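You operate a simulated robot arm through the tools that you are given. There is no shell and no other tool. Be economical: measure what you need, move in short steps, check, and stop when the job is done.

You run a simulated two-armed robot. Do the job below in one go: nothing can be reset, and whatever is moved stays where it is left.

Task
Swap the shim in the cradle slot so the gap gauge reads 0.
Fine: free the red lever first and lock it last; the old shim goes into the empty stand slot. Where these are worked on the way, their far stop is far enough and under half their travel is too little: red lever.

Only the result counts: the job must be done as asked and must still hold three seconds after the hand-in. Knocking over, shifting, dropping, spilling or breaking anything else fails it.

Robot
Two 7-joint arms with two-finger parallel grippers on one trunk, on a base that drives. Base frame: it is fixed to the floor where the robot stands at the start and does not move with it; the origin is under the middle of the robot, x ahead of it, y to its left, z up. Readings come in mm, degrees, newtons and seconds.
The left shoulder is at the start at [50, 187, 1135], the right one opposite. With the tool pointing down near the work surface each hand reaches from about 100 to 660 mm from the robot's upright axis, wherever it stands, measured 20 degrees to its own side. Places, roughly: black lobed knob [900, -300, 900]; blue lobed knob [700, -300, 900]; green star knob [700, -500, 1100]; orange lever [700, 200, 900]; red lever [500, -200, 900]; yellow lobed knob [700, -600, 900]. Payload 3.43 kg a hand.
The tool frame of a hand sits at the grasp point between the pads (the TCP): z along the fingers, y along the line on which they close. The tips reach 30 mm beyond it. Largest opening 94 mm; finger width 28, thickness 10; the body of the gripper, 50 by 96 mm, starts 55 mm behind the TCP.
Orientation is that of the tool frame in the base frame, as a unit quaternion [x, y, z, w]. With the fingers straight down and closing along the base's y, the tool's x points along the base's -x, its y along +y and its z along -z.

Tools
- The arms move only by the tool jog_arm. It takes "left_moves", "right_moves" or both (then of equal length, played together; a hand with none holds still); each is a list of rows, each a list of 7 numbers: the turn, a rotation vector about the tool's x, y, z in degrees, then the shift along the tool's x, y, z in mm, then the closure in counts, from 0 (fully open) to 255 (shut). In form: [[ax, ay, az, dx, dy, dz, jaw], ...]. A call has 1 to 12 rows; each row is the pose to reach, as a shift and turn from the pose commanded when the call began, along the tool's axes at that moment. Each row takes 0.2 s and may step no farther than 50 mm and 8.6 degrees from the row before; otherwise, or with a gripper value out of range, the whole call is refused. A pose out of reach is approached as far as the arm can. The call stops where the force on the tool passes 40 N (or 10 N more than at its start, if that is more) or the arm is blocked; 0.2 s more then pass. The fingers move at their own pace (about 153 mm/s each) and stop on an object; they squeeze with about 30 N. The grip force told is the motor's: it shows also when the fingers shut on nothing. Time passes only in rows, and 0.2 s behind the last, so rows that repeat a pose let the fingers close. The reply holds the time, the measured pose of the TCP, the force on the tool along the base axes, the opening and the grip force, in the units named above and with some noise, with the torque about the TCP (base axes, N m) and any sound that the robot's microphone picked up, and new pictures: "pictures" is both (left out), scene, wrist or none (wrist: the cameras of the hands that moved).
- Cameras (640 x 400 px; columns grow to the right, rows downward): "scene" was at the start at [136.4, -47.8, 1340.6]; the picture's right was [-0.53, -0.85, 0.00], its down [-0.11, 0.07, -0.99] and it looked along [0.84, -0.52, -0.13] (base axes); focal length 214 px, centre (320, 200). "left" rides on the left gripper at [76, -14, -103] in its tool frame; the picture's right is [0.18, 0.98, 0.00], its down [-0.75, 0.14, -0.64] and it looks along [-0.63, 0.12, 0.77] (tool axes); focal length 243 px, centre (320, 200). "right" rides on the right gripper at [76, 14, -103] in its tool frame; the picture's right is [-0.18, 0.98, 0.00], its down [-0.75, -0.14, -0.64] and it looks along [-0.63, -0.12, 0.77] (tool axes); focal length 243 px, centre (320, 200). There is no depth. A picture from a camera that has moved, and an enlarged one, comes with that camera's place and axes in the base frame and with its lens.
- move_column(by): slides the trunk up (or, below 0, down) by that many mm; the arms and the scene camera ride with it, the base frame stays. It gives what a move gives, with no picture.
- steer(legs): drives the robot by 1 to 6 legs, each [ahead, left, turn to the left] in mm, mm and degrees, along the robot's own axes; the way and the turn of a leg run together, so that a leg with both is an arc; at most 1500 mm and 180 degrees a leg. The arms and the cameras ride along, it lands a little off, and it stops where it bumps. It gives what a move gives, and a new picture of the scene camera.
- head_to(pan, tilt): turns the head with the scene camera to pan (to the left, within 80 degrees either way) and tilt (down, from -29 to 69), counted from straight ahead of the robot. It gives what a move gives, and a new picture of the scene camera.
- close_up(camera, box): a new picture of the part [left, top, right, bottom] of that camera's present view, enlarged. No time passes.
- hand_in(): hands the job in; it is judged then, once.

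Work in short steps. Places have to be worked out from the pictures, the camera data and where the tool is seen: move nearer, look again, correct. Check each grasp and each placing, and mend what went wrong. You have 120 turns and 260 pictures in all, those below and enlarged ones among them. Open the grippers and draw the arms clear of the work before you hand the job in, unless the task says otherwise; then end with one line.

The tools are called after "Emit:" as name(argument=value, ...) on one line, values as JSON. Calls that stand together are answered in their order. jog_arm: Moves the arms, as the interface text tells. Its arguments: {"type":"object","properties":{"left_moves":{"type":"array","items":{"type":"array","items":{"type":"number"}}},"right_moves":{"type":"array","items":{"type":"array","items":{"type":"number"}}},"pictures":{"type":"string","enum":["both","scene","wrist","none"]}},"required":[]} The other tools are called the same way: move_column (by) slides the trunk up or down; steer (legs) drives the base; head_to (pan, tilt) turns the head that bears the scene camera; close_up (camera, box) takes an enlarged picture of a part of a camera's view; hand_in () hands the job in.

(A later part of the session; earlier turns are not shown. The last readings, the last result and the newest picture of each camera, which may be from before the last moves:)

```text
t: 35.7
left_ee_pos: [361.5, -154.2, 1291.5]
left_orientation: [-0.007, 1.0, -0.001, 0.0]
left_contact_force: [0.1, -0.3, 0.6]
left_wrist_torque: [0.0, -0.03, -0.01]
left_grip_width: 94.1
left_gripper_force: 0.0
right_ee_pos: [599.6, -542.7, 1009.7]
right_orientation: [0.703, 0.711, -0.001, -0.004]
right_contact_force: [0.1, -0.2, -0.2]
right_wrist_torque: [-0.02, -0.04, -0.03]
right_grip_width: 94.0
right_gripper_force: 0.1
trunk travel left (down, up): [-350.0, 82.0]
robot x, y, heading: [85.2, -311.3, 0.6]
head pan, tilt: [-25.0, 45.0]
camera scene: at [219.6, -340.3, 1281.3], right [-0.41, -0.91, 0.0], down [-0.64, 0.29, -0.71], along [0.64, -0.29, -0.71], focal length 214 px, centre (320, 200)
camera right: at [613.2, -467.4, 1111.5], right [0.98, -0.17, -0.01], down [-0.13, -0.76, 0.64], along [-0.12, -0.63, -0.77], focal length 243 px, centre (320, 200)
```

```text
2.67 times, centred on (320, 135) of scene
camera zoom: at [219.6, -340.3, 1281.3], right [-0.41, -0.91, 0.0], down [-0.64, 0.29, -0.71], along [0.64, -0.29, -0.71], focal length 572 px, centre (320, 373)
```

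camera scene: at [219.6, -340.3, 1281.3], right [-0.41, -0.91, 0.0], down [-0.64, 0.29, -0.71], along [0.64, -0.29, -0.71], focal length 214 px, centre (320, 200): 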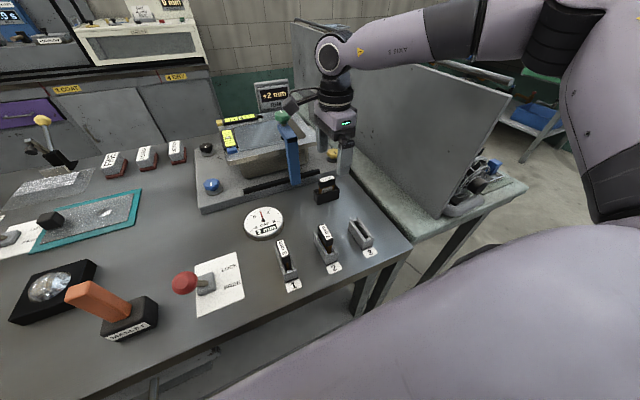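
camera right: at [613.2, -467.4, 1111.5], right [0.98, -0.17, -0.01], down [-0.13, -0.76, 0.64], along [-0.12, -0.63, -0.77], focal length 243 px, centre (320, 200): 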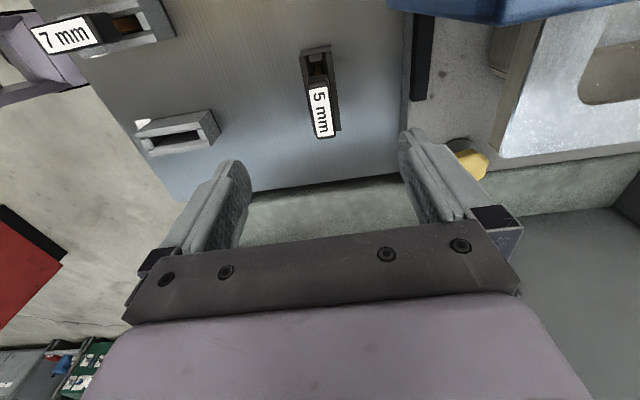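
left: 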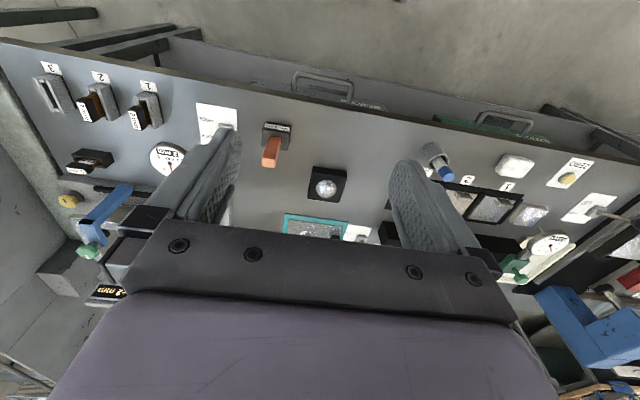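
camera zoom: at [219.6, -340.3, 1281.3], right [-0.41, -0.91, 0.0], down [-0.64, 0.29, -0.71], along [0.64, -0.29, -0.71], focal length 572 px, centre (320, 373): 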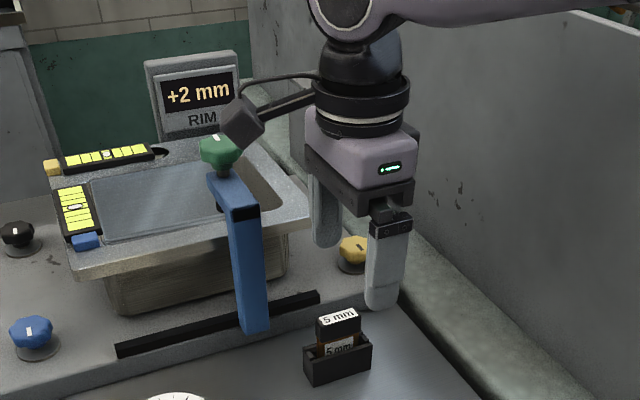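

Cap centre is now measured at (600.5,-534,920), right under the hand. I lower around it and close.

Emit:
jog_arm(right_moves=[[0, 0, 0, 8.5, 0.5, 25, 0], [0, 0, 0, 8.5, 0.5, 50, 0], [0, 0, 0, 8.5, 0.5, 70, 0], [0, 0, 0, 8.5, 0.5, 83, 0], [0, 0, 0, 8.5, 0.5, 83, 0]])

```text
t: 36.9
left_ee_pos: [361.8, -154.4, 1292.4]
left_orientation: [-0.006, 1.0, 0.0, 0.0]
left_contact_force: [-0.2, 0.4, 0.8]
left_wrist_torque: [0.02, 0.0, 0.04]
left_grip_width: 93.8
left_gripper_force: 0.0
right_ee_pos: [593.0, -539.3, 928.8]
right_orientation: [0.703, 0.711, -0.001, -0.005]
right_contact_force: [-0.1, 0.6, -0.2]
right_wrist_torque: [0.01, -0.02, 0.02]
right_grip_width: 94.1
right_gripper_force: 0.1
right hand out of reach, approached as far as the arm can: row 3, 4, 5
trunk travel left (down, up): [-350.0, 82.0]
robot x, y, heading: [85.1, -311.4, 0.6]
head pan, tilt: [-25.0, 45.0]
camera scene: at [219.8, -340.3, 1281.3], right [-0.41, -0.91, 0.0], down [-0.64, 0.29, -0.71], along [0.64, -0.29, -0.71], focal length 214 px, centre (320, 200)
camera right: at [606.8, -462.8, 1030.4], right [0.99, -0.17, -0.01], down [-0.13, -0.76, 0.64], along [-0.12, -0.63, -0.77], focal length 243 px, centre (320, 200)
```

scene: 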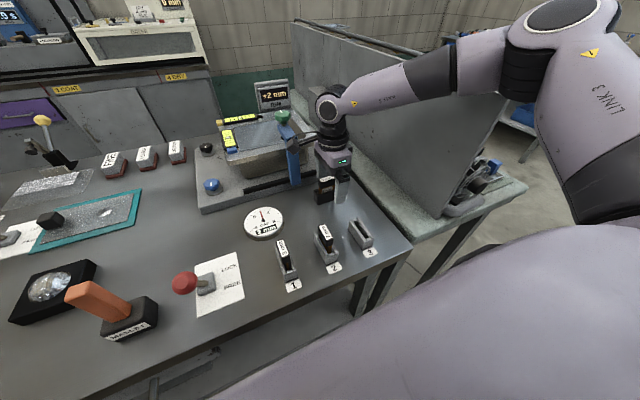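
right: 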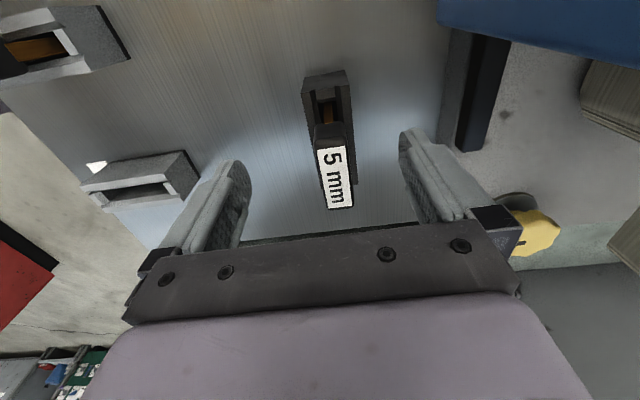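

Slightly out of reach; I raise, drive left 50 mm so the cradle is deeper in the arm's sector, then retry.

Emit:
jog_arm(right_moves=[[0, 0, 0, 0, 0, -30, 0], [0, 0, 0, 0, 0, -70, 0]], pictures="none")

Emit:
steer(legs=[[10, 50, 0]])

```text
t: 37.5
left_ee_pos: [361.6, -154.9, 1292.2]
left_orientation: [-0.007, 1.0, -0.001, 0.0]
left_contact_force: [0.4, -0.2, -1.0]
left_wrist_torque: [0.02, 0.0, 0.0]
left_grip_width: 93.9
left_gripper_force: 0.0
right_ee_pos: [594.9, -539.9, 999.1]
right_orientation: [0.703, 0.711, 0.0, -0.004]
right_contact_force: [-0.8, 0.8, 0.0]
right_wrist_torque: [-0.03, 0.0, -0.02]
right_grip_width: 94.0
right_gripper_force: 0.1
trunk travel left (down, up): [-350.0, 82.0]
robot x, y, heading: [89.7, -307.7, 0.5]
head pan, tilt: [-25.0, 45.0]
```

```text
t: 38.7
left_ee_pos: [363.3, -109.8, 1292.5]
left_orientation: [-0.005, 1.0, 0.0, 0.001]
left_contact_force: [0.8, 0.0, -0.1]
left_wrist_torque: [0.0, -0.02, 0.0]
left_grip_width: 93.9
left_gripper_force: 0.2
right_ee_pos: [595.2, -497.0, 998.9]
right_orientation: [0.706, 0.708, 0.0, -0.003]
right_contact_force: [-1.7, -20.8, 6.1]
right_wrist_torque: [0.16, -0.34, -1.25]
right_grip_width: 92.4
right_gripper_force: 0.0
trunk travel left (down, up): [-350.0, 82.0]
robot x, y, heading: [91.8, -260.9, 0.5]
head pan, tilt: [-25.0, 45.0]
camera scene: at [221.5, -294.0, 1281.4], right [-0.42, -0.91, 0.0], down [-0.64, 0.3, -0.71], along [0.64, -0.29, -0.71], focal length 214 px, centre (320, 200)
```

scene: 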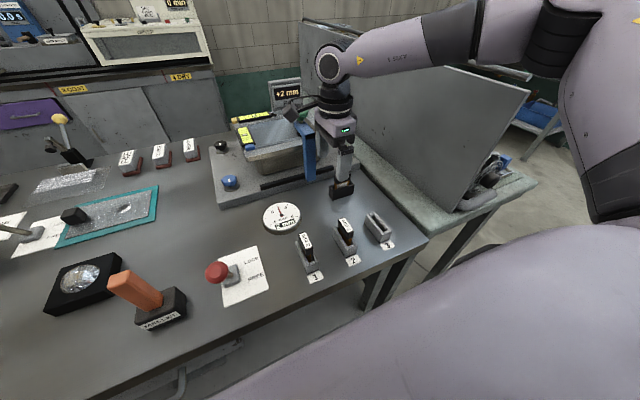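

The open finger touched the blue post while driving (−21 N). I back straight off in −y at once.

Emit:
jog_arm(right_moves=[[0, 0, 0, -15, 0, 0, 0], [0, 0, 0, -40, 0, 0, 0]])

Emit:
close_up(camera="scene", box=[200, 60, 400, 210])

```text
t: 39.3
left_ee_pos: [364.6, -107.3, 1291.9]
left_orientation: [-0.004, 1.0, -0.002, 0.0]
left_contact_force: [-0.3, -0.8, -0.5]
left_wrist_torque: [0.02, -0.01, 0.0]
left_grip_width: 94.1
left_gripper_force: 0.1
right_ee_pos: [595.7, -536.3, 997.3]
right_orientation: [0.706, 0.708, -0.001, -0.003]
right_contact_force: [0.7, 0.2, 0.6]
right_wrist_torque: [0.02, -0.02, -0.04]
right_grip_width: 94.1
right_gripper_force: 0.0
trunk travel left (down, up): [-350.0, 82.0]
robot x, y, heading: [94.4, -256.5, 0.5]
head pan, tilt: [-25.0, 45.0]
camera scene: at [222.3, -292.0, 1281.3], right [-0.42, -0.91, 0.0], down [-0.64, 0.29, -0.71], along [0.64, -0.29, -0.71], focal length 214 px, centre (320, 200)
camera right: at [611.1, -459.7, 1098.6], right [0.98, -0.18, -0.01], down [-0.14, -0.75, 0.64], along [-0.12, -0.63, -0.77], focal length 243 px, centre (320, 200)
```

scene: 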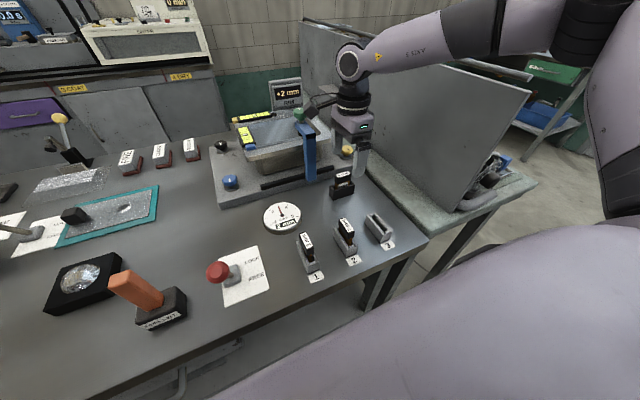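
right: 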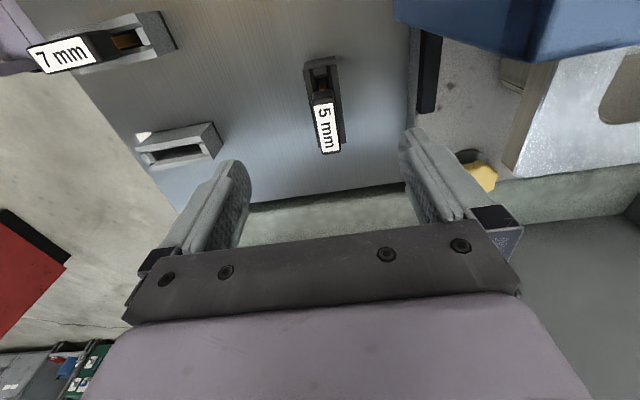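

```text
2.67 times, centred on (300, 135) of scene
camera zoom: at [222.3, -292.0, 1281.3], right [-0.42, -0.91, 0.0], down [-0.64, 0.29, -0.71], along [0.64, -0.29, -0.71], focal length 572 px, centre (373, 373)
```

zoom: 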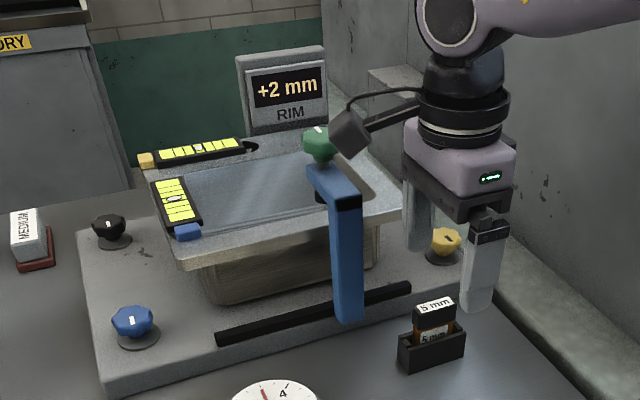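

The post and readout look unchanged. The cap is about +5 mm in x from the hand axis; I correct and lower, checking reach.

Emit:
jog_arm(right_moves=[[0, 0, 0, 1, 4.5, 20, 0], [0, 0, 0, 1, 4.5, 45, 0], [0, 0, 0, 1, 4.5, 71, 0], [0, 0, 0, 1, 4.5, 71, 0]])

Emit:
close_up(camera="scene", box=[290, 110, 400, 210])

```text
t: 40.3
left_ee_pos: [365.0, -107.7, 1291.4]
left_orientation: [-0.005, 1.0, -0.001, 0.0]
left_contact_force: [-0.8, 0.9, 0.1]
left_wrist_torque: [-0.04, 0.02, -0.01]
left_grip_width: 93.9
left_gripper_force: 0.2
right_ee_pos: [601.7, -535.2, 927.2]
right_orientation: [0.706, 0.708, -0.002, -0.001]
right_contact_force: [0.4, 1.0, -1.4]
right_wrist_torque: [-0.02, -0.02, -0.04]
right_grip_width: 94.2
right_gripper_force: 0.0
trunk travel left (down, up): [-350.0, 82.0]
robot x, y, heading: [89.4, -257.1, 0.2]
head pan, tilt: [-25.0, 45.0]
camera scene: at [222.2, -291.9, 1281.3], right [-0.42, -0.91, 0.0], down [-0.64, 0.29, -0.71], along [0.64, -0.29, -0.71], focal length 214 px, centre (320, 200)
camera right: at [616.6, -458.5, 1028.3], right [0.98, -0.18, -0.01], down [-0.14, -0.75, 0.64], along [-0.12, -0.63, -0.77], focal length 243 px, centre (320, 200)
```

scene: 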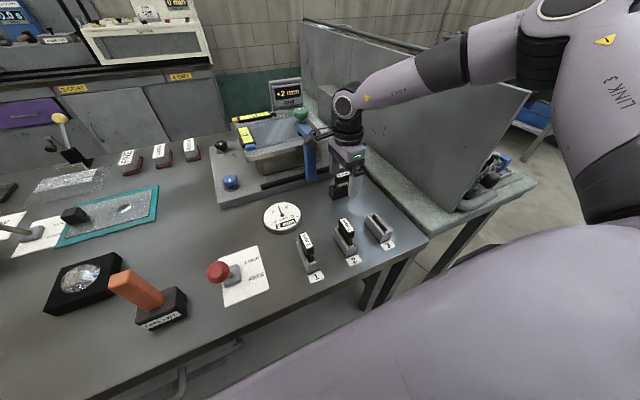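
right: 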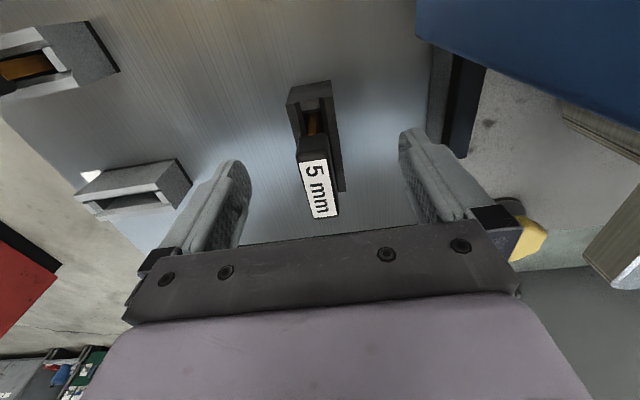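

```text
4.00 times, centred on (345, 160) of scene
camera zoom: at [222.2, -291.9, 1281.3], right [-0.42, -0.91, 0.0], down [-0.64, 0.29, -0.71], along [0.64, -0.29, -0.71], focal length 858 px, centre (220, 360)
```

zoom: 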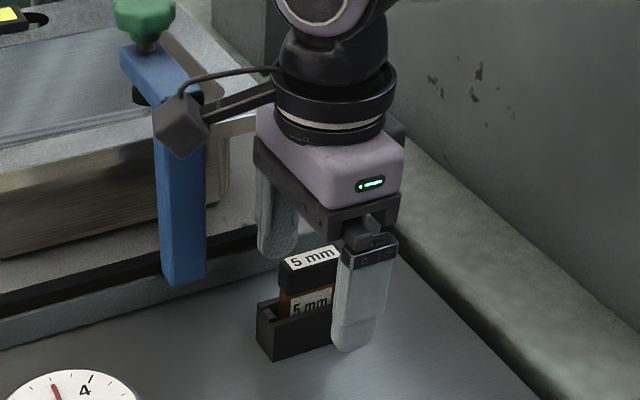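

The cap is centred under the TCP (320,187). I lower 9 mm more and close.

Emit:
jog_arm(right_moves=[[0, 0, 0, 0, -1, 9, 0], [0, 0, 0, 0, -1, 9, 120], [0, 0, 0, 0, -1, 9, 255], [0, 0, 0, 0, -1, 9, 255], [0, 0, 0, 0, -1, 9, 255]])

```text
t: 41.5
left_ee_pos: [365.4, -106.4, 1291.8]
left_orientation: [-0.004, 1.0, -0.001, 0.0]
left_contact_force: [0.4, -0.4, 0.2]
left_wrist_torque: [-0.04, 0.04, -0.03]
left_grip_width: 94.1
left_gripper_force: 0.1
right_ee_pos: [602.0, -535.4, 917.7]
right_orientation: [0.707, 0.707, -0.001, -0.002]
right_contact_force: [6.1, 0.1, -1.3]
right_wrist_torque: [0.1, -0.7, -0.18]
right_grip_width: 26.4
right_gripper_force: 44.9
trunk travel left (down, up): [-350.0, 82.0]
robot x, y, heading: [88.0, -262.5, 0.3]
head pan, tilt: [-25.0, 45.0]
camera scene: at [223.0, -291.9, 1281.2], right [-0.42, -0.91, 0.0], down [-0.64, 0.29, -0.71], along [0.64, -0.29, -0.71], focal length 214 px, centre (320, 200)
camera right: at [616.6, -458.8, 1019.6], right [0.98, -0.18, 0.0], down [-0.14, -0.75, 0.64], along [-0.12, -0.63, -0.77], focal length 243 px, centre (320, 200)
```

scene: 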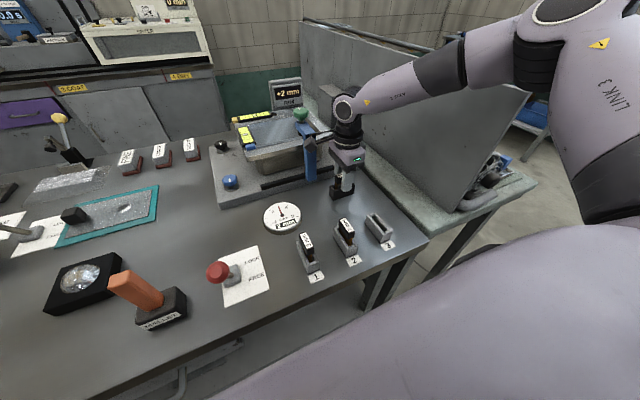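
right: 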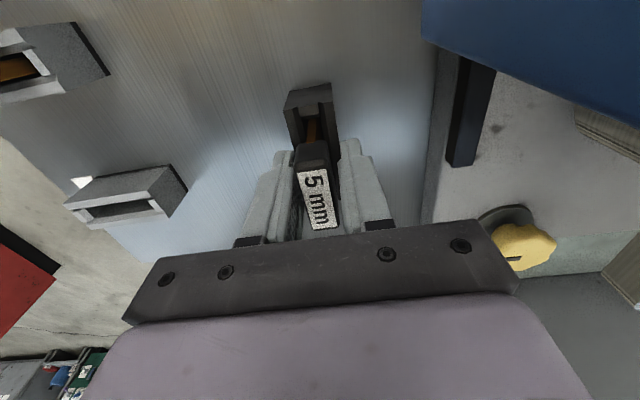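

Width 26 mm suggests the tips caught the holder walls, not the cap. I open, rise 17 mm and re-close on the cap.

Emit:
jog_arm(right_moves=[[0, 0, 0, 0, 0, 0, 120], [0, 0, 0, 0, 0, 0, 120], [0, 0, 0, 0, 0, -17, 120], [0, 0, 0, 0, 0, -17, 120]])

Emit:
close_up(camera="scene", box=[290, 110, 400, 210])

```text
t: 42.5
left_ee_pos: [364.9, -107.7, 1291.7]
left_orientation: [-0.005, 1.0, -0.001, 0.0]
left_contact_force: [0.0, -0.3, 0.5]
left_wrist_torque: [0.01, 0.0, 0.04]
left_grip_width: 94.2
left_gripper_force: 0.0
right_ee_pos: [600.2, -534.5, 935.8]
right_orientation: [0.706, 0.708, -0.001, -0.003]
right_contact_force: [-0.2, -0.2, 0.8]
right_wrist_torque: [-0.02, -0.01, 0.02]
right_grip_width: 49.9
right_gripper_force: 0.1
trunk travel left (down, up): [-350.0, 82.0]
robot x, y, heading: [92.2, -259.5, 0.2]
head pan, tilt: [-25.0, 45.0]
camera scene: at [222.4, -292.0, 1281.3], right [-0.42, -0.91, 0.0], down [-0.64, 0.29, -0.71], along [0.64, -0.29, -0.71], focal length 214 px, centre (320, 200)
camera right: at [615.7, -458.4, 1036.9], right [0.98, -0.18, -0.01], down [-0.14, -0.75, 0.64], along [-0.12, -0.63, -0.77], focal length 243 px, centre (320, 200)
```

scene: 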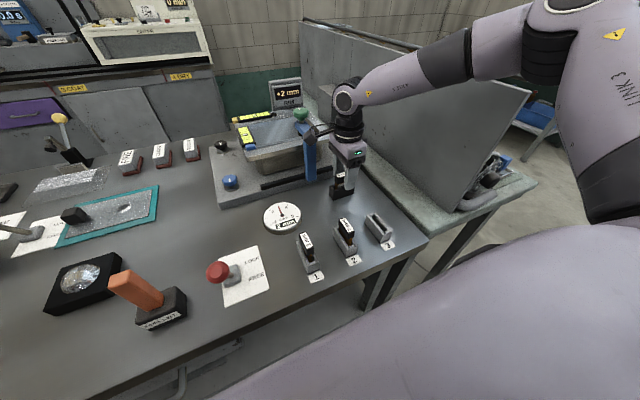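
right: 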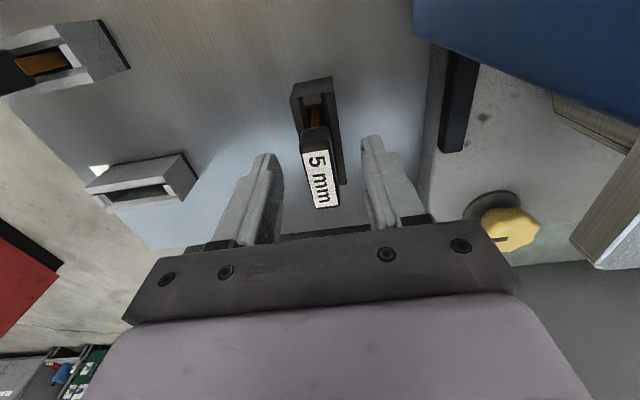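

```text
4.00 times, centred on (345, 160) of scene
camera zoom: at [222.4, -292.0, 1281.3], right [-0.42, -0.91, 0.0], down [-0.64, 0.29, -0.71], along [0.64, -0.29, -0.71], focal length 858 px, centre (220, 360)
```

zoom: 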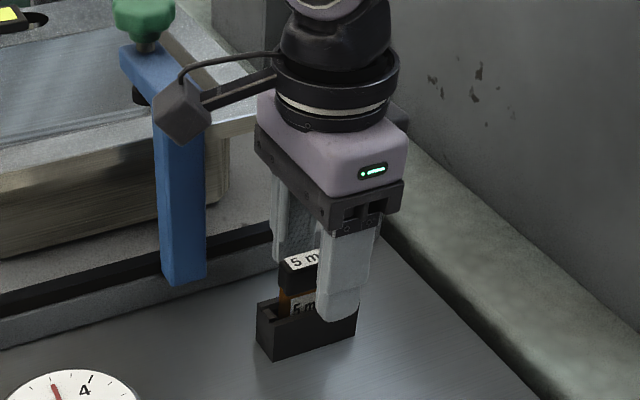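

Emit:
jog_arm(right_moves=[[0, 0, 0, 0, 0, 0, 255], [0, 0, 0, 0, 0, 0, 255], [0, 0, 0, 0, 0, 0, 255]], pictures="wrist")

Emit:
close_up(camera="scene", box=[290, 110, 400, 210])

```text
t: 43.3
left_ee_pos: [364.1, -106.1, 1292.1]
left_orientation: [-0.004, 1.0, -0.001, -0.001]
left_contact_force: [-0.2, 0.0, 0.2]
left_wrist_torque: [0.03, 0.0, -0.01]
left_grip_width: 94.1
left_gripper_force: 0.0
right_ee_pos: [599.6, -534.3, 936.5]
right_orientation: [0.707, 0.707, -0.001, -0.001]
right_contact_force: [1.2, -0.1, 6.9]
right_wrist_torque: [0.02, -0.08, -0.01]
right_grip_width: 15.1
right_gripper_force: 30.4
trunk travel left (down, up): [-350.0, 82.0]
robot x, y, heading: [87.8, -262.4, 0.2]
head pan, tilt: [-25.0, 45.0]
camera right: at [615.7, -458.1, 1038.1], right [0.98, -0.18, 0.0], down [-0.14, -0.75, 0.64], along [-0.12, -0.63, -0.77], focal length 243 px, centre (320, 200)
```

right: 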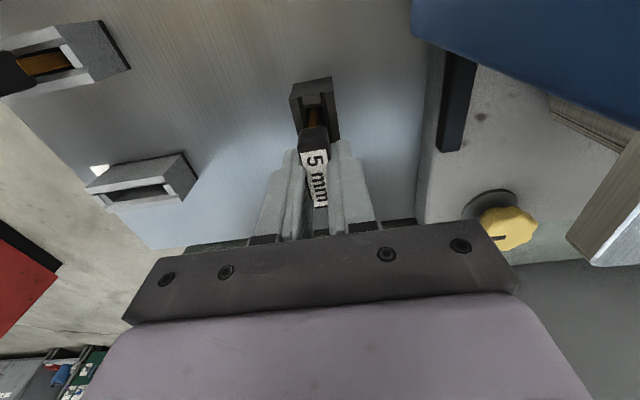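

```text
4.00 times, centred on (345, 160) of scene
camera zoom: at [221.8, -291.7, 1281.5], right [-0.42, -0.91, 0.0], down [-0.64, 0.29, -0.71], along [0.64, -0.29, -0.71], focal length 858 px, centre (220, 360)
```

zoom: 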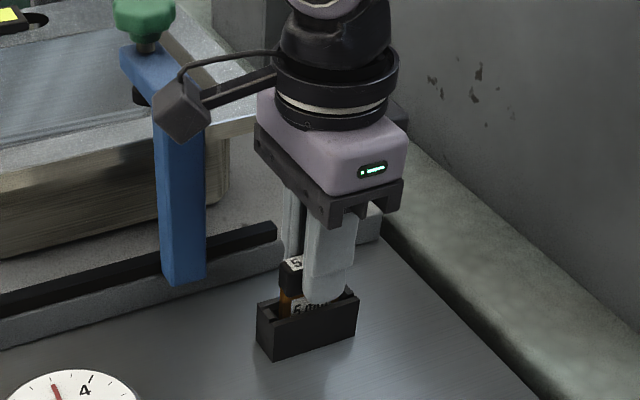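

Grip is on the cap now (15.1 mm, 30 N). I lift straight up and check the gauge.

Emit:
jog_arm(right_moves=[[0, 0, 0, 0, 0, -10, 255], [0, 0, 0, 0, 0, -20, 255], [0, 0, 0, 0, 0, -40, 255], [0, 0, 0, 0, 0, -60, 255], [0, 0, 0, 0, 0, -80, 255], [0, 0, 0, 0, 0, -100, 255]])

Emit:
close_up(camera="scene", box=[240, 90, 420, 220])

```text
t: 44.7
left_ee_pos: [365.3, -106.4, 1293.2]
left_orientation: [-0.004, 1.0, -0.002, 0.001]
left_contact_force: [0.6, -0.1, 0.1]
left_wrist_torque: [0.02, -0.03, 0.04]
left_grip_width: 94.1
left_gripper_force: 0.1
right_ee_pos: [598.7, -535.0, 1037.3]
right_orientation: [0.706, 0.708, -0.002, -0.003]
right_contact_force: [0.3, -0.4, -0.5]
right_wrist_torque: [0.02, -0.02, 0.0]
right_grip_width: 15.2
right_gripper_force: 29.7
trunk travel left (down, up): [-350.0, 82.0]
robot x, y, heading: [91.4, -261.2, 0.4]
head pan, tilt: [-25.0, 45.0]
camera scene: at [222.2, -291.9, 1281.3], right [-0.42, -0.91, 0.0], down [-0.64, 0.29, -0.71], along [0.64, -0.29, -0.71], focal length 214 px, centre (320, 200)
camera right: at [614.4, -458.0, 1137.8], right [0.98, -0.18, -0.01], down [-0.14, -0.75, 0.64], along [-0.12, -0.63, -0.77], focal length 243 px, centre (320, 200)
```

scene: 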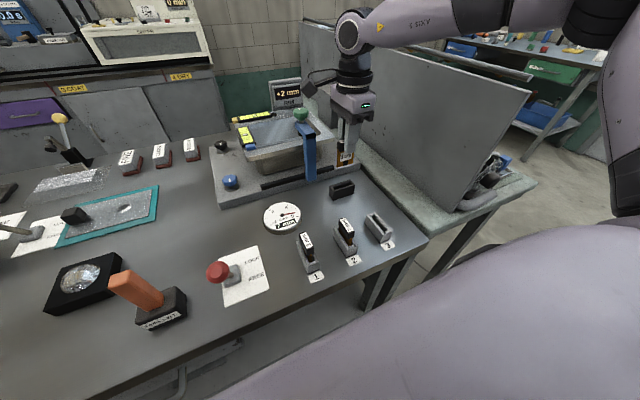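
right: 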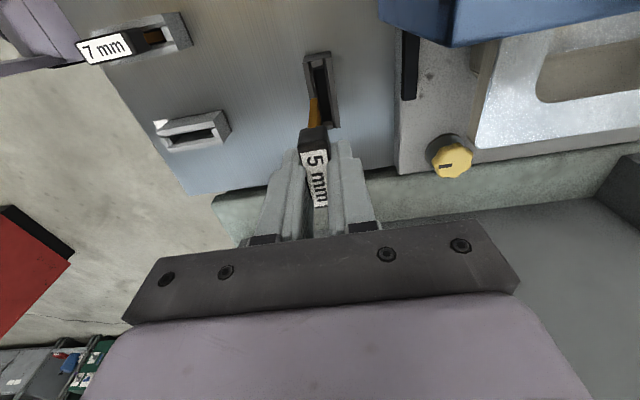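

```text
3.08 times, centred on (330, 155) of scene
camera zoom: at [222.2, -291.9, 1281.3], right [-0.42, -0.91, 0.0], down [-0.64, 0.29, -0.71], along [0.64, -0.29, -0.71], focal length 660 px, centre (289, 338)
```

zoom: 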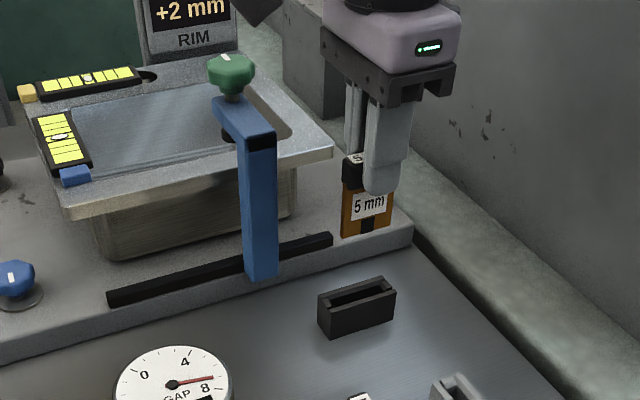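

Gauge reads 7 with nothing in, so the 7 mm shim is the right one. Now I measure stand slot 3 for the old shim.

Emit:
close_up(camera="scene", box=[290, 200, 410, 290])

Emit:
close_up(camera="right", box=[60, 0, 260, 160])

```text
4.44 times, centred on (350, 245) of scene
camera zoom: at [222.2, -291.9, 1281.3], right [-0.42, -0.91, 0.0], down [-0.64, 0.29, -0.71], along [0.64, -0.29, -0.71], focal length 953 px, centre (187, 0)
```

zoom: 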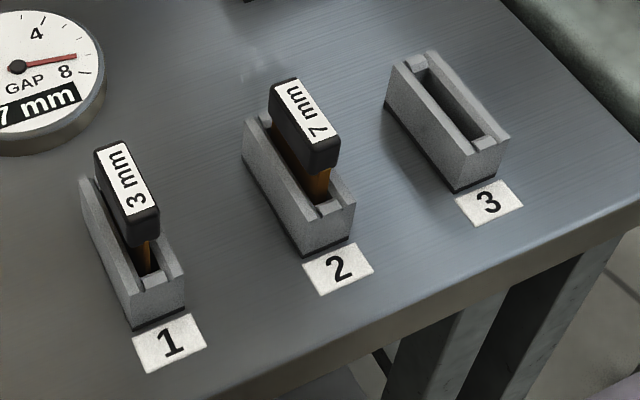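

```text
2.50 times, centred on (160, 80) of right
camera zoom: at [614.4, -458.0, 1137.8], right [0.98, -0.18, -0.01], down [-0.14, -0.75, 0.64], along [-0.12, -0.63, -0.77], focal length 606 px, centre (720, 500)
```

zoom: 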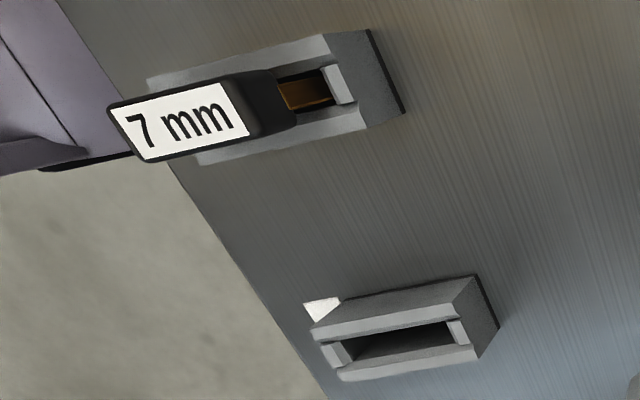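

Stand 3's slot centre is ≈(451.4,-549.3, top 887), and the shim sits about 7 mm off the TCP along tool x. I carry it back at height while turning to yaw 0.

Emit:
jog_arm(right_moves=[[0, 0, -4, -2, -25, -6, 255], [0, 0, -12, -4, -50, -8, 255], [0, 0, -20, -6, -70, -8, 255], [0, 0, -28, -8, -85, -8, 255], [0, 0, -36.5, -10, -100, -8, 255], [0, 0, -45, -12, -110, -8, 255], [0, 0, -53.5, -14, -118, -8, 255], [0, 0, -62, -14, -124, -8, 255], [0, 0, -70, -14, -128, -8, 255], [0, 0, -78, -14, -130, -8, 255], [0, 0, -86, -14, -132, -8, 255], [0, 0, -90, -14, -134, -8, 255]])

Emit:
close_up(camera="right", box=[220, 60, 420, 220])

Emit:
close_up(camera="scene", box=[300, 130, 460, 260])

```text
t: 47.3
left_ee_pos: [366.5, -107.6, 1292.2]
left_orientation: [-0.003, 1.0, 0.0, -0.001]
left_contact_force: [-0.3, 0.4, -0.4]
left_wrist_torque: [0.01, -0.01, 0.02]
left_grip_width: 94.2
left_gripper_force: 0.0
right_ee_pos: [466.2, -548.5, 1043.6]
right_orientation: [-0.001, 1.0, 0.0, -0.004]
right_contact_force: [0.5, -0.5, 0.1]
right_wrist_torque: [0.0, 0.02, -0.02]
right_grip_width: 0.0
right_gripper_force: 29.4
trunk travel left (down, up): [-350.0, 82.0]
robot x, y, heading: [92.4, -259.9, 0.5]
head pan, tilt: [-25.0, 45.0]
camera scene: at [222.3, -291.9, 1281.3], right [-0.42, -0.91, 0.0], down [-0.64, 0.29, -0.71], along [0.64, -0.29, -0.71], focal length 214 px, centre (320, 200)
camera right: at [391.4, -534.7, 1145.7], right [0.18, 0.98, 0.0], down [0.76, -0.14, 0.64], along [0.63, -0.12, -0.77], focal length 243 px, centre (320, 200)
```

scene: 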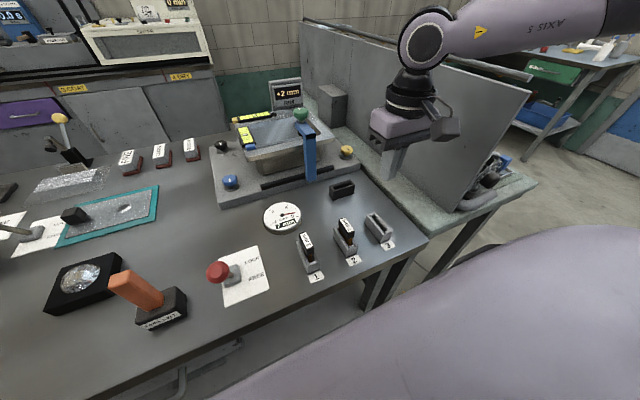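
right: 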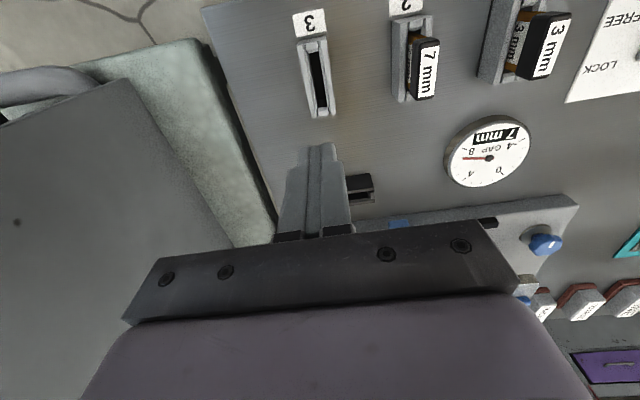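

```text
2.50 times, centred on (320, 140) of right
camera zoom: at [391.4, -534.7, 1145.7], right [0.18, 0.98, 0.0], down [0.76, -0.14, 0.64], along [0.63, -0.12, -0.77], focal length 606 px, centre (320, 350)
```

zoom: 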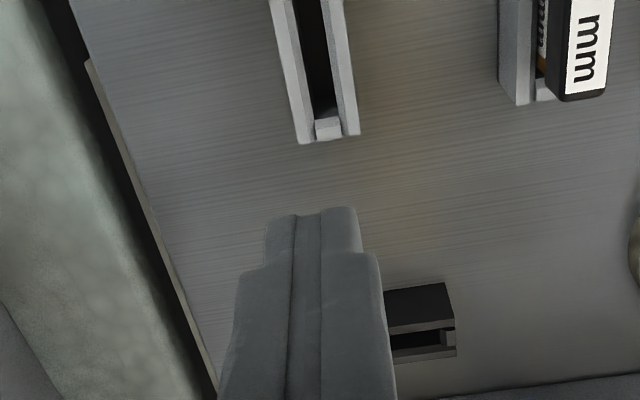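

```text
3.08 times, centred on (380, 195) of scene
camera zoom: at [222.3, -291.9, 1281.3], right [-0.42, -0.91, 0.0], down [-0.64, 0.29, -0.71], along [0.64, -0.29, -0.71], focal length 660 px, centre (135, 215)
```

zoom: 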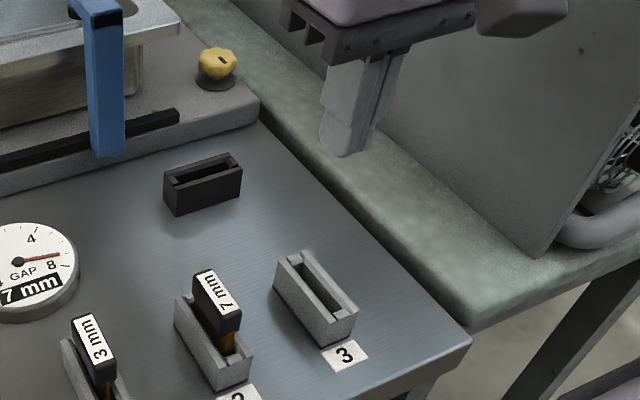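

The grip shows 0: the shim slipped out on the way. I look for it before moving anything.

Emit:
head_to(pan=-30, tilt=25)

Emit:
close_up(camera="scene", box=[200, 150, 440, 300])

Emit:
close_up(camera="left", box=[0, 0, 320, 200])

```text
t: 48.1
left_ee_pos: [365.7, -107.8, 1294.1]
left_orientation: [-0.004, 1.0, 0.0, 0.0]
left_contact_force: [0.3, -0.4, 0.3]
left_wrist_torque: [0.02, -0.01, -0.01]
left_grip_width: 93.8
left_gripper_force: 0.1
right_ee_pos: [466.4, -548.7, 1043.6]
right_orientation: [0.0, 1.0, 0.001, -0.004]
right_contact_force: [0.4, -0.1, 0.1]
right_wrist_torque: [-0.01, 0.01, 0.01]
right_grip_width: 0.0
right_gripper_force: 29.7
trunk travel left (down, up): [-350.0, 82.0]
robot x, y, heading: [92.3, -260.7, 0.3]
head pan, tilt: [-30.0, 25.0]
camera scene: at [228.5, -303.6, 1311.8], right [-0.49, -0.87, 0.0], down [-0.37, 0.21, -0.91], along [0.79, -0.45, -0.42], focal length 214 px, centre (320, 200)
```

scene: 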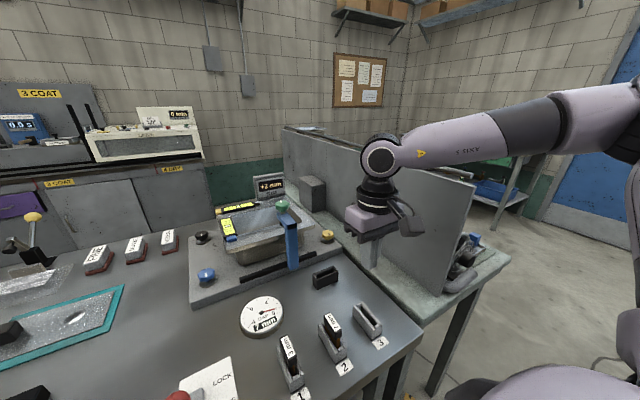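

```text
2.67 times, centred on (320, 225) of scene
camera zoom: at [228.5, -303.6, 1311.8], right [-0.49, -0.87, 0.0], down [-0.37, 0.21, -0.91], along [0.79, -0.45, -0.42], focal length 572 px, centre (320, 133)
```

zoom: 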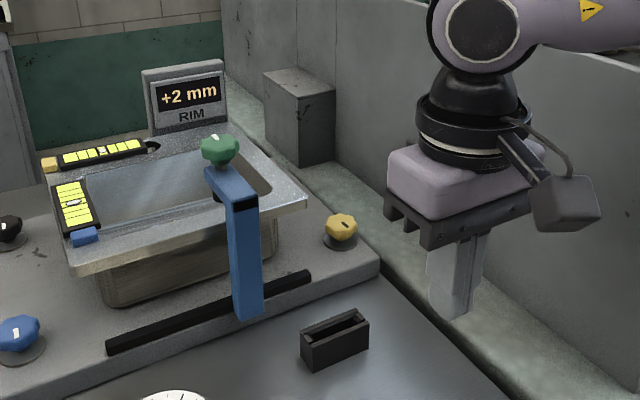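

```text
2.00 times, centred on (160, 100) of left
camera zoom: at [289.3, -121.0, 1395.4], right [-0.19, 0.98, 0.0], down [0.75, 0.15, 0.64], along [0.63, 0.12, -0.77], focal length 485 px, centre (640, 400)
```

zoom: 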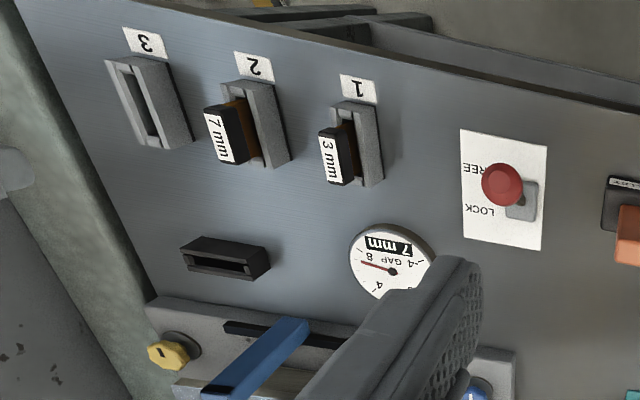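

Something yellowish is on the floor near (480,-940). I look down there.

Emit:
head_to(pan=-60, tilt=50)

```text
t: 49.0
left_ee_pos: [365.4, -107.5, 1292.6]
left_orientation: [-0.005, 1.0, 0.0, 0.0]
left_contact_force: [0.0, -0.4, -0.2]
left_wrist_torque: [0.01, 0.0, 0.01]
left_grip_width: 94.0
left_gripper_force: 0.1
right_ee_pos: [467.1, -548.1, 1043.7]
right_orientation: [0.0, 1.0, 0.0, -0.003]
right_contact_force: [0.0, -0.2, 0.4]
right_wrist_torque: [-0.05, 0.0, 0.02]
right_grip_width: 0.0
right_gripper_force: 29.9
trunk travel left (down, up): [-350.0, 82.0]
robot x, y, heading: [88.3, -257.0, 0.5]
head pan, tilt: [-60.0, 50.0]
camera scene: at [187.4, -324.5, 1274.4], right [-0.86, -0.51, 0.0], down [-0.39, 0.66, -0.64], along [0.33, -0.55, -0.77], focal length 214 px, centre (320, 200)
```

scene: 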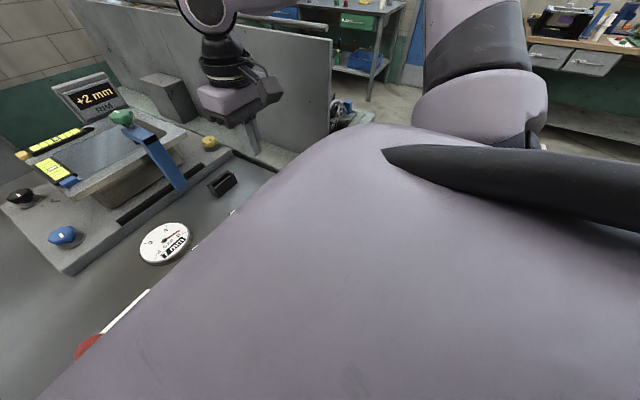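

Emit:
head_to(pan=-32, tilt=42)

Emit:
close_up(camera="scene", box=[340, 200, 500, 300])

Emit:
close_up(camera="left", box=[60, 0, 200, 60])

```text
t: 50.0
left_ee_pos: [364.2, -107.7, 1291.3]
left_orientation: [-0.004, 1.0, -0.002, -0.001]
left_contact_force: [0.3, 0.0, 0.3]
left_wrist_torque: [0.0, 0.02, 0.01]
left_grip_width: 94.0
left_gripper_force: 0.0
right_ee_pos: [467.7, -549.3, 1044.7]
right_orientation: [0.0, 1.0, 0.0, -0.003]
right_contact_force: [-0.5, -0.3, 0.7]
right_wrist_torque: [-0.02, 0.01, 0.01]
right_grip_width: 0.1
right_gripper_force: 30.4
trunk travel left (down, up): [-350.0, 82.0]
robot x, y, heading: [93.1, -258.7, 0.3]
head pan, tilt: [-32.0, 42.0]
camera scene: at [219.5, -301.9, 1285.6], right [-0.52, -0.85, 0.0], down [-0.57, 0.35, -0.74], along [0.63, -0.39, -0.67], focal length 214 px, centre (320, 200)
```

scene: 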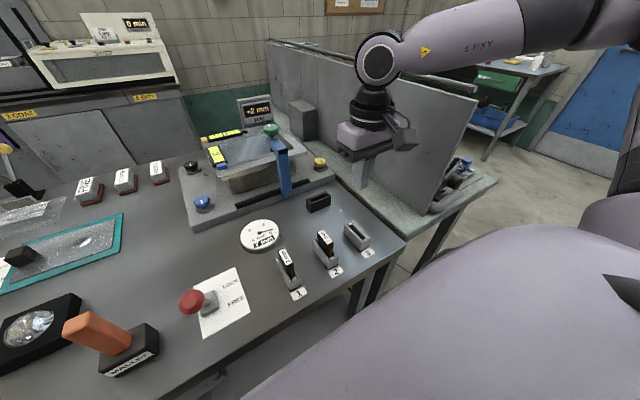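

```text
4.00 times, centred on (420, 250) of scene
camera zoom: at [219.5, -301.9, 1285.6], right [-0.52, -0.85, 0.0], down [-0.57, 0.35, -0.74], along [0.63, -0.39, -0.67], focal length 858 px, centre (-80, 0)
```

zoom: 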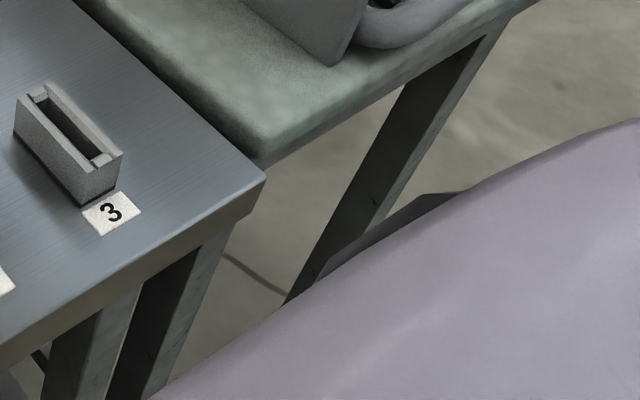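

```text
4.57 times, centred on (130, 30) of left
camera zoom: at [289.3, -121.0, 1395.4], right [-0.19, 0.98, 0.0], down [0.75, 0.15, 0.64], along [0.63, 0.12, -0.77], focal length 1109 px, centre (1189, 977)
```

zoom: 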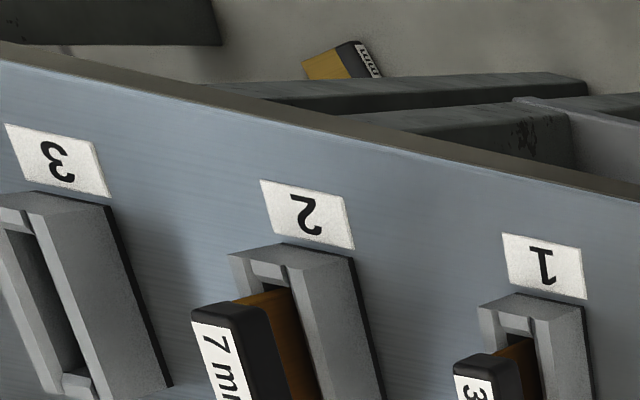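

The 5 mm shim has fallen to the floor near (460,-925), under the front edge of the right-hand table. I will fetch it after seating the 7 mm shim. First I go over stand 2 (≈(451,-457)) and look.

Emit:
jog_arm(right_moves=[[0, 0, 0, 5, 30, 0, 120], [0, 0, 0, 10, 60, 10, 120], [0, 0, 0, 15, 92, 30, 120], [0, 0, 0, 15, 92, 40, 120]])

Emit:
close_up(camera="right", box=[220, 40, 420, 200])

Emit:
close_up(camera="scene", box=[260, 200, 380, 300])

```text
t: 51.0
left_ee_pos: [364.0, -107.4, 1291.7]
left_orientation: [-0.004, 1.0, -0.002, 0.0]
left_contact_force: [0.4, -0.1, -0.6]
left_wrist_torque: [0.0, 0.02, 0.03]
left_grip_width: 93.7
left_gripper_force: 0.1
right_ee_pos: [451.8, -458.3, 1004.2]
right_orientation: [0.0, 1.0, 0.001, -0.004]
right_contact_force: [0.1, -0.4, 0.1]
right_wrist_torque: [-0.03, -0.01, -0.01]
right_grip_width: 49.8
right_gripper_force: 0.1
trunk travel left (down, up): [-350.0, 82.0]
robot x, y, heading: [89.1, -258.7, 0.4]
head pan, tilt: [-32.0, 42.0]
camera scene: at [219.6, -302.2, 1285.6], right [-0.52, -0.85, 0.0], down [-0.57, 0.35, -0.74], along [0.63, -0.39, -0.67], focal length 214 px, centre (320, 200)
camera right: at [376.1, -443.1, 1106.1], right [0.18, 0.98, 0.0], down [0.76, -0.14, 0.64], along [0.63, -0.12, -0.77], focal length 243 px, centre (320, 200)
```

scene: 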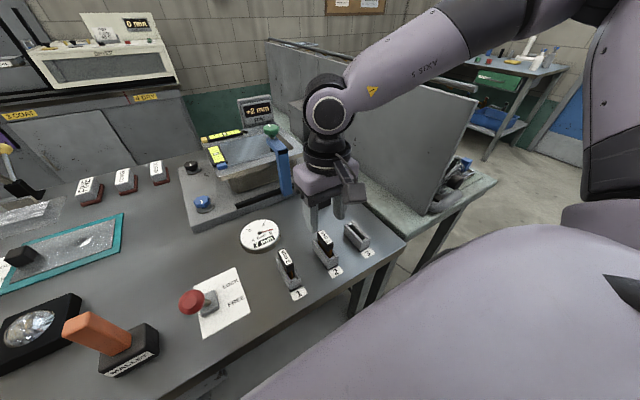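
right: 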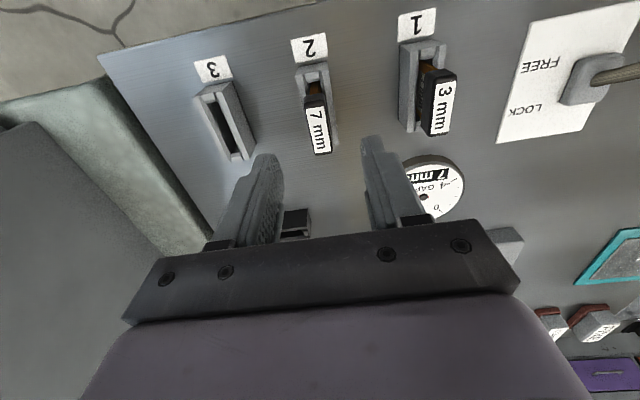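

```text
2.50 times, centred on (320, 120) of right
camera zoom: at [376.1, -443.1, 1106.1], right [0.18, 0.98, 0.0], down [0.76, -0.14, 0.64], along [0.63, -0.12, -0.77], focal length 606 px, centre (320, 400)
```

zoom: 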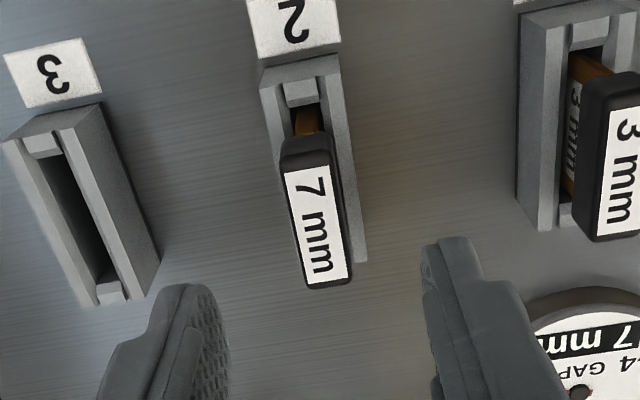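

```text
4.00 times, centred on (320, 250) of scene
camera zoom: at [219.6, -302.2, 1285.6], right [-0.52, -0.85, 0.0], down [-0.57, 0.35, -0.74], along [0.63, -0.39, -0.67], focal length 858 px, centre (320, 0)
```

zoom: 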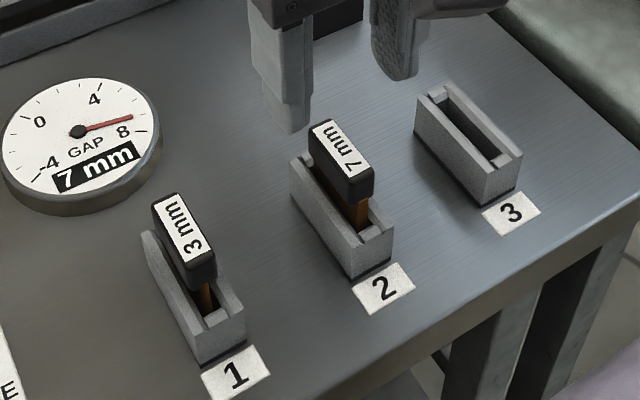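

Cap of the 7 mm shim is at (452.7,-458.5, top ~928). I lower straight onto it to TCP z≈922, centred, and close.

Emit:
jog_arm(right_moves=[[0, 0, 0, -1, 0, 25, 120], [0, 0, 0, -1, 0, 50, 120], [0, 0, 0, -1, 0, 70, 120], [0, 0, 0, -1, 0, 82, 120], [0, 0, 0, -1, 0, 82, 255], [0, 0, 0, -1, 0, 82, 255], [0, 0, 0, -1, 0, 82, 255]])

Emit:
close_up(camera="scene", box=[260, 180, 380, 280])

Emit:
close_up(camera="right", box=[240, 80, 400, 260])

```text
t: 52.6
left_ee_pos: [365.3, -107.8, 1292.1]
left_orientation: [-0.005, 1.0, -0.001, 0.0]
left_contact_force: [0.4, 0.8, -0.8]
left_wrist_torque: [0.0, 0.02, 0.01]
left_grip_width: 93.9
left_gripper_force: 0.1
right_ee_pos: [450.6, -458.2, 923.0]
right_orientation: [0.0, 1.0, 0.0, -0.003]
right_contact_force: [-0.5, -8.6, 1.7]
right_wrist_torque: [-0.86, -0.05, -0.04]
right_grip_width: 26.1
right_gripper_force: 44.9
trunk travel left (down, up): [-350.0, 82.0]
robot x, y, heading: [93.2, -264.0, 0.3]
head pan, tilt: [-32.0, 42.0]
camera scene: at [219.4, -302.6, 1285.6], right [-0.52, -0.85, 0.0], down [-0.57, 0.35, -0.74], along [0.63, -0.39, -0.67], focal length 214 px, centre (320, 200)
camera right: at [375.3, -443.4, 1024.1], right [0.18, 0.98, 0.0], down [0.76, -0.14, 0.64], along [0.63, -0.12, -0.77], focal length 243 px, centre (320, 200)
```

scene: 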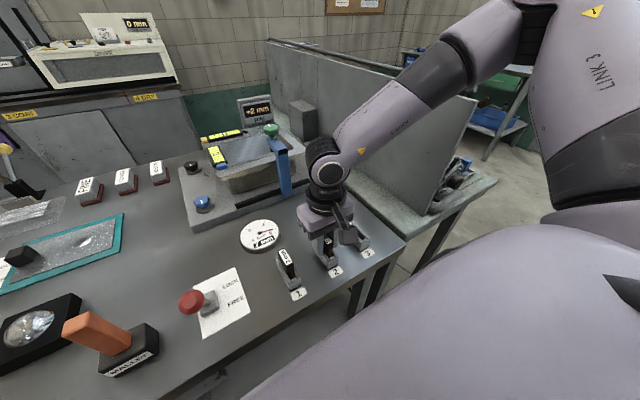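
right: 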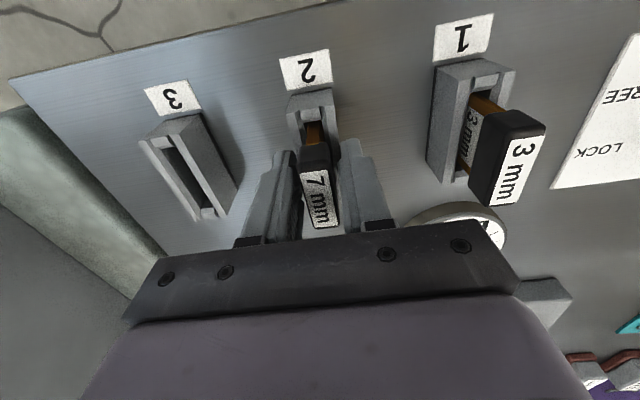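

```text
4.00 times, centred on (320, 230) of scene
camera zoom: at [219.4, -302.6, 1285.6], right [-0.52, -0.85, 0.0], down [-0.57, 0.35, -0.74], along [0.63, -0.39, -0.67], focal length 858 px, centre (320, 80)
```

zoom: 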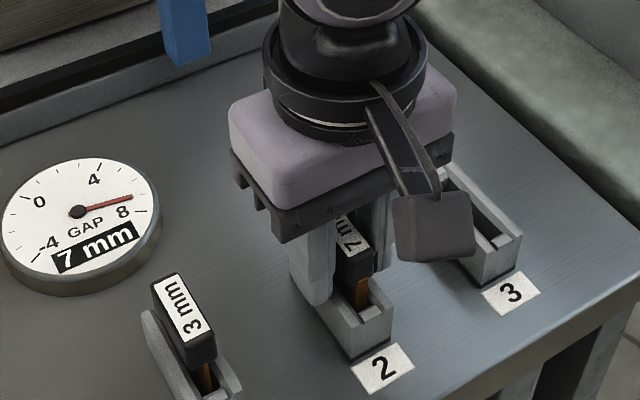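

```text
2.22 times, centred on (320, 170) of right
camera zoom: at [375.3, -443.4, 1024.1], right [0.18, 0.98, 0.0], down [0.76, -0.14, 0.64], along [0.63, -0.12, -0.77], focal length 539 px, centre (320, 267)
```

zoom: 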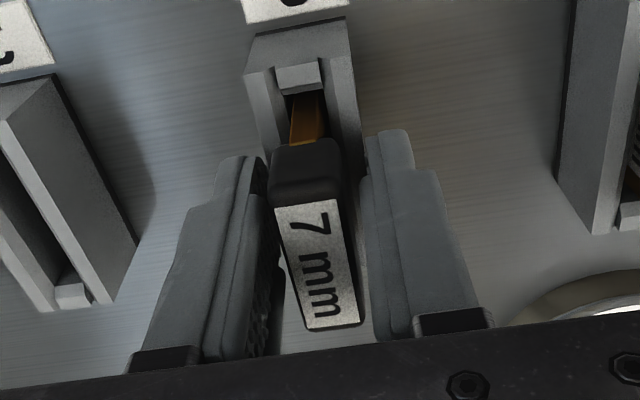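

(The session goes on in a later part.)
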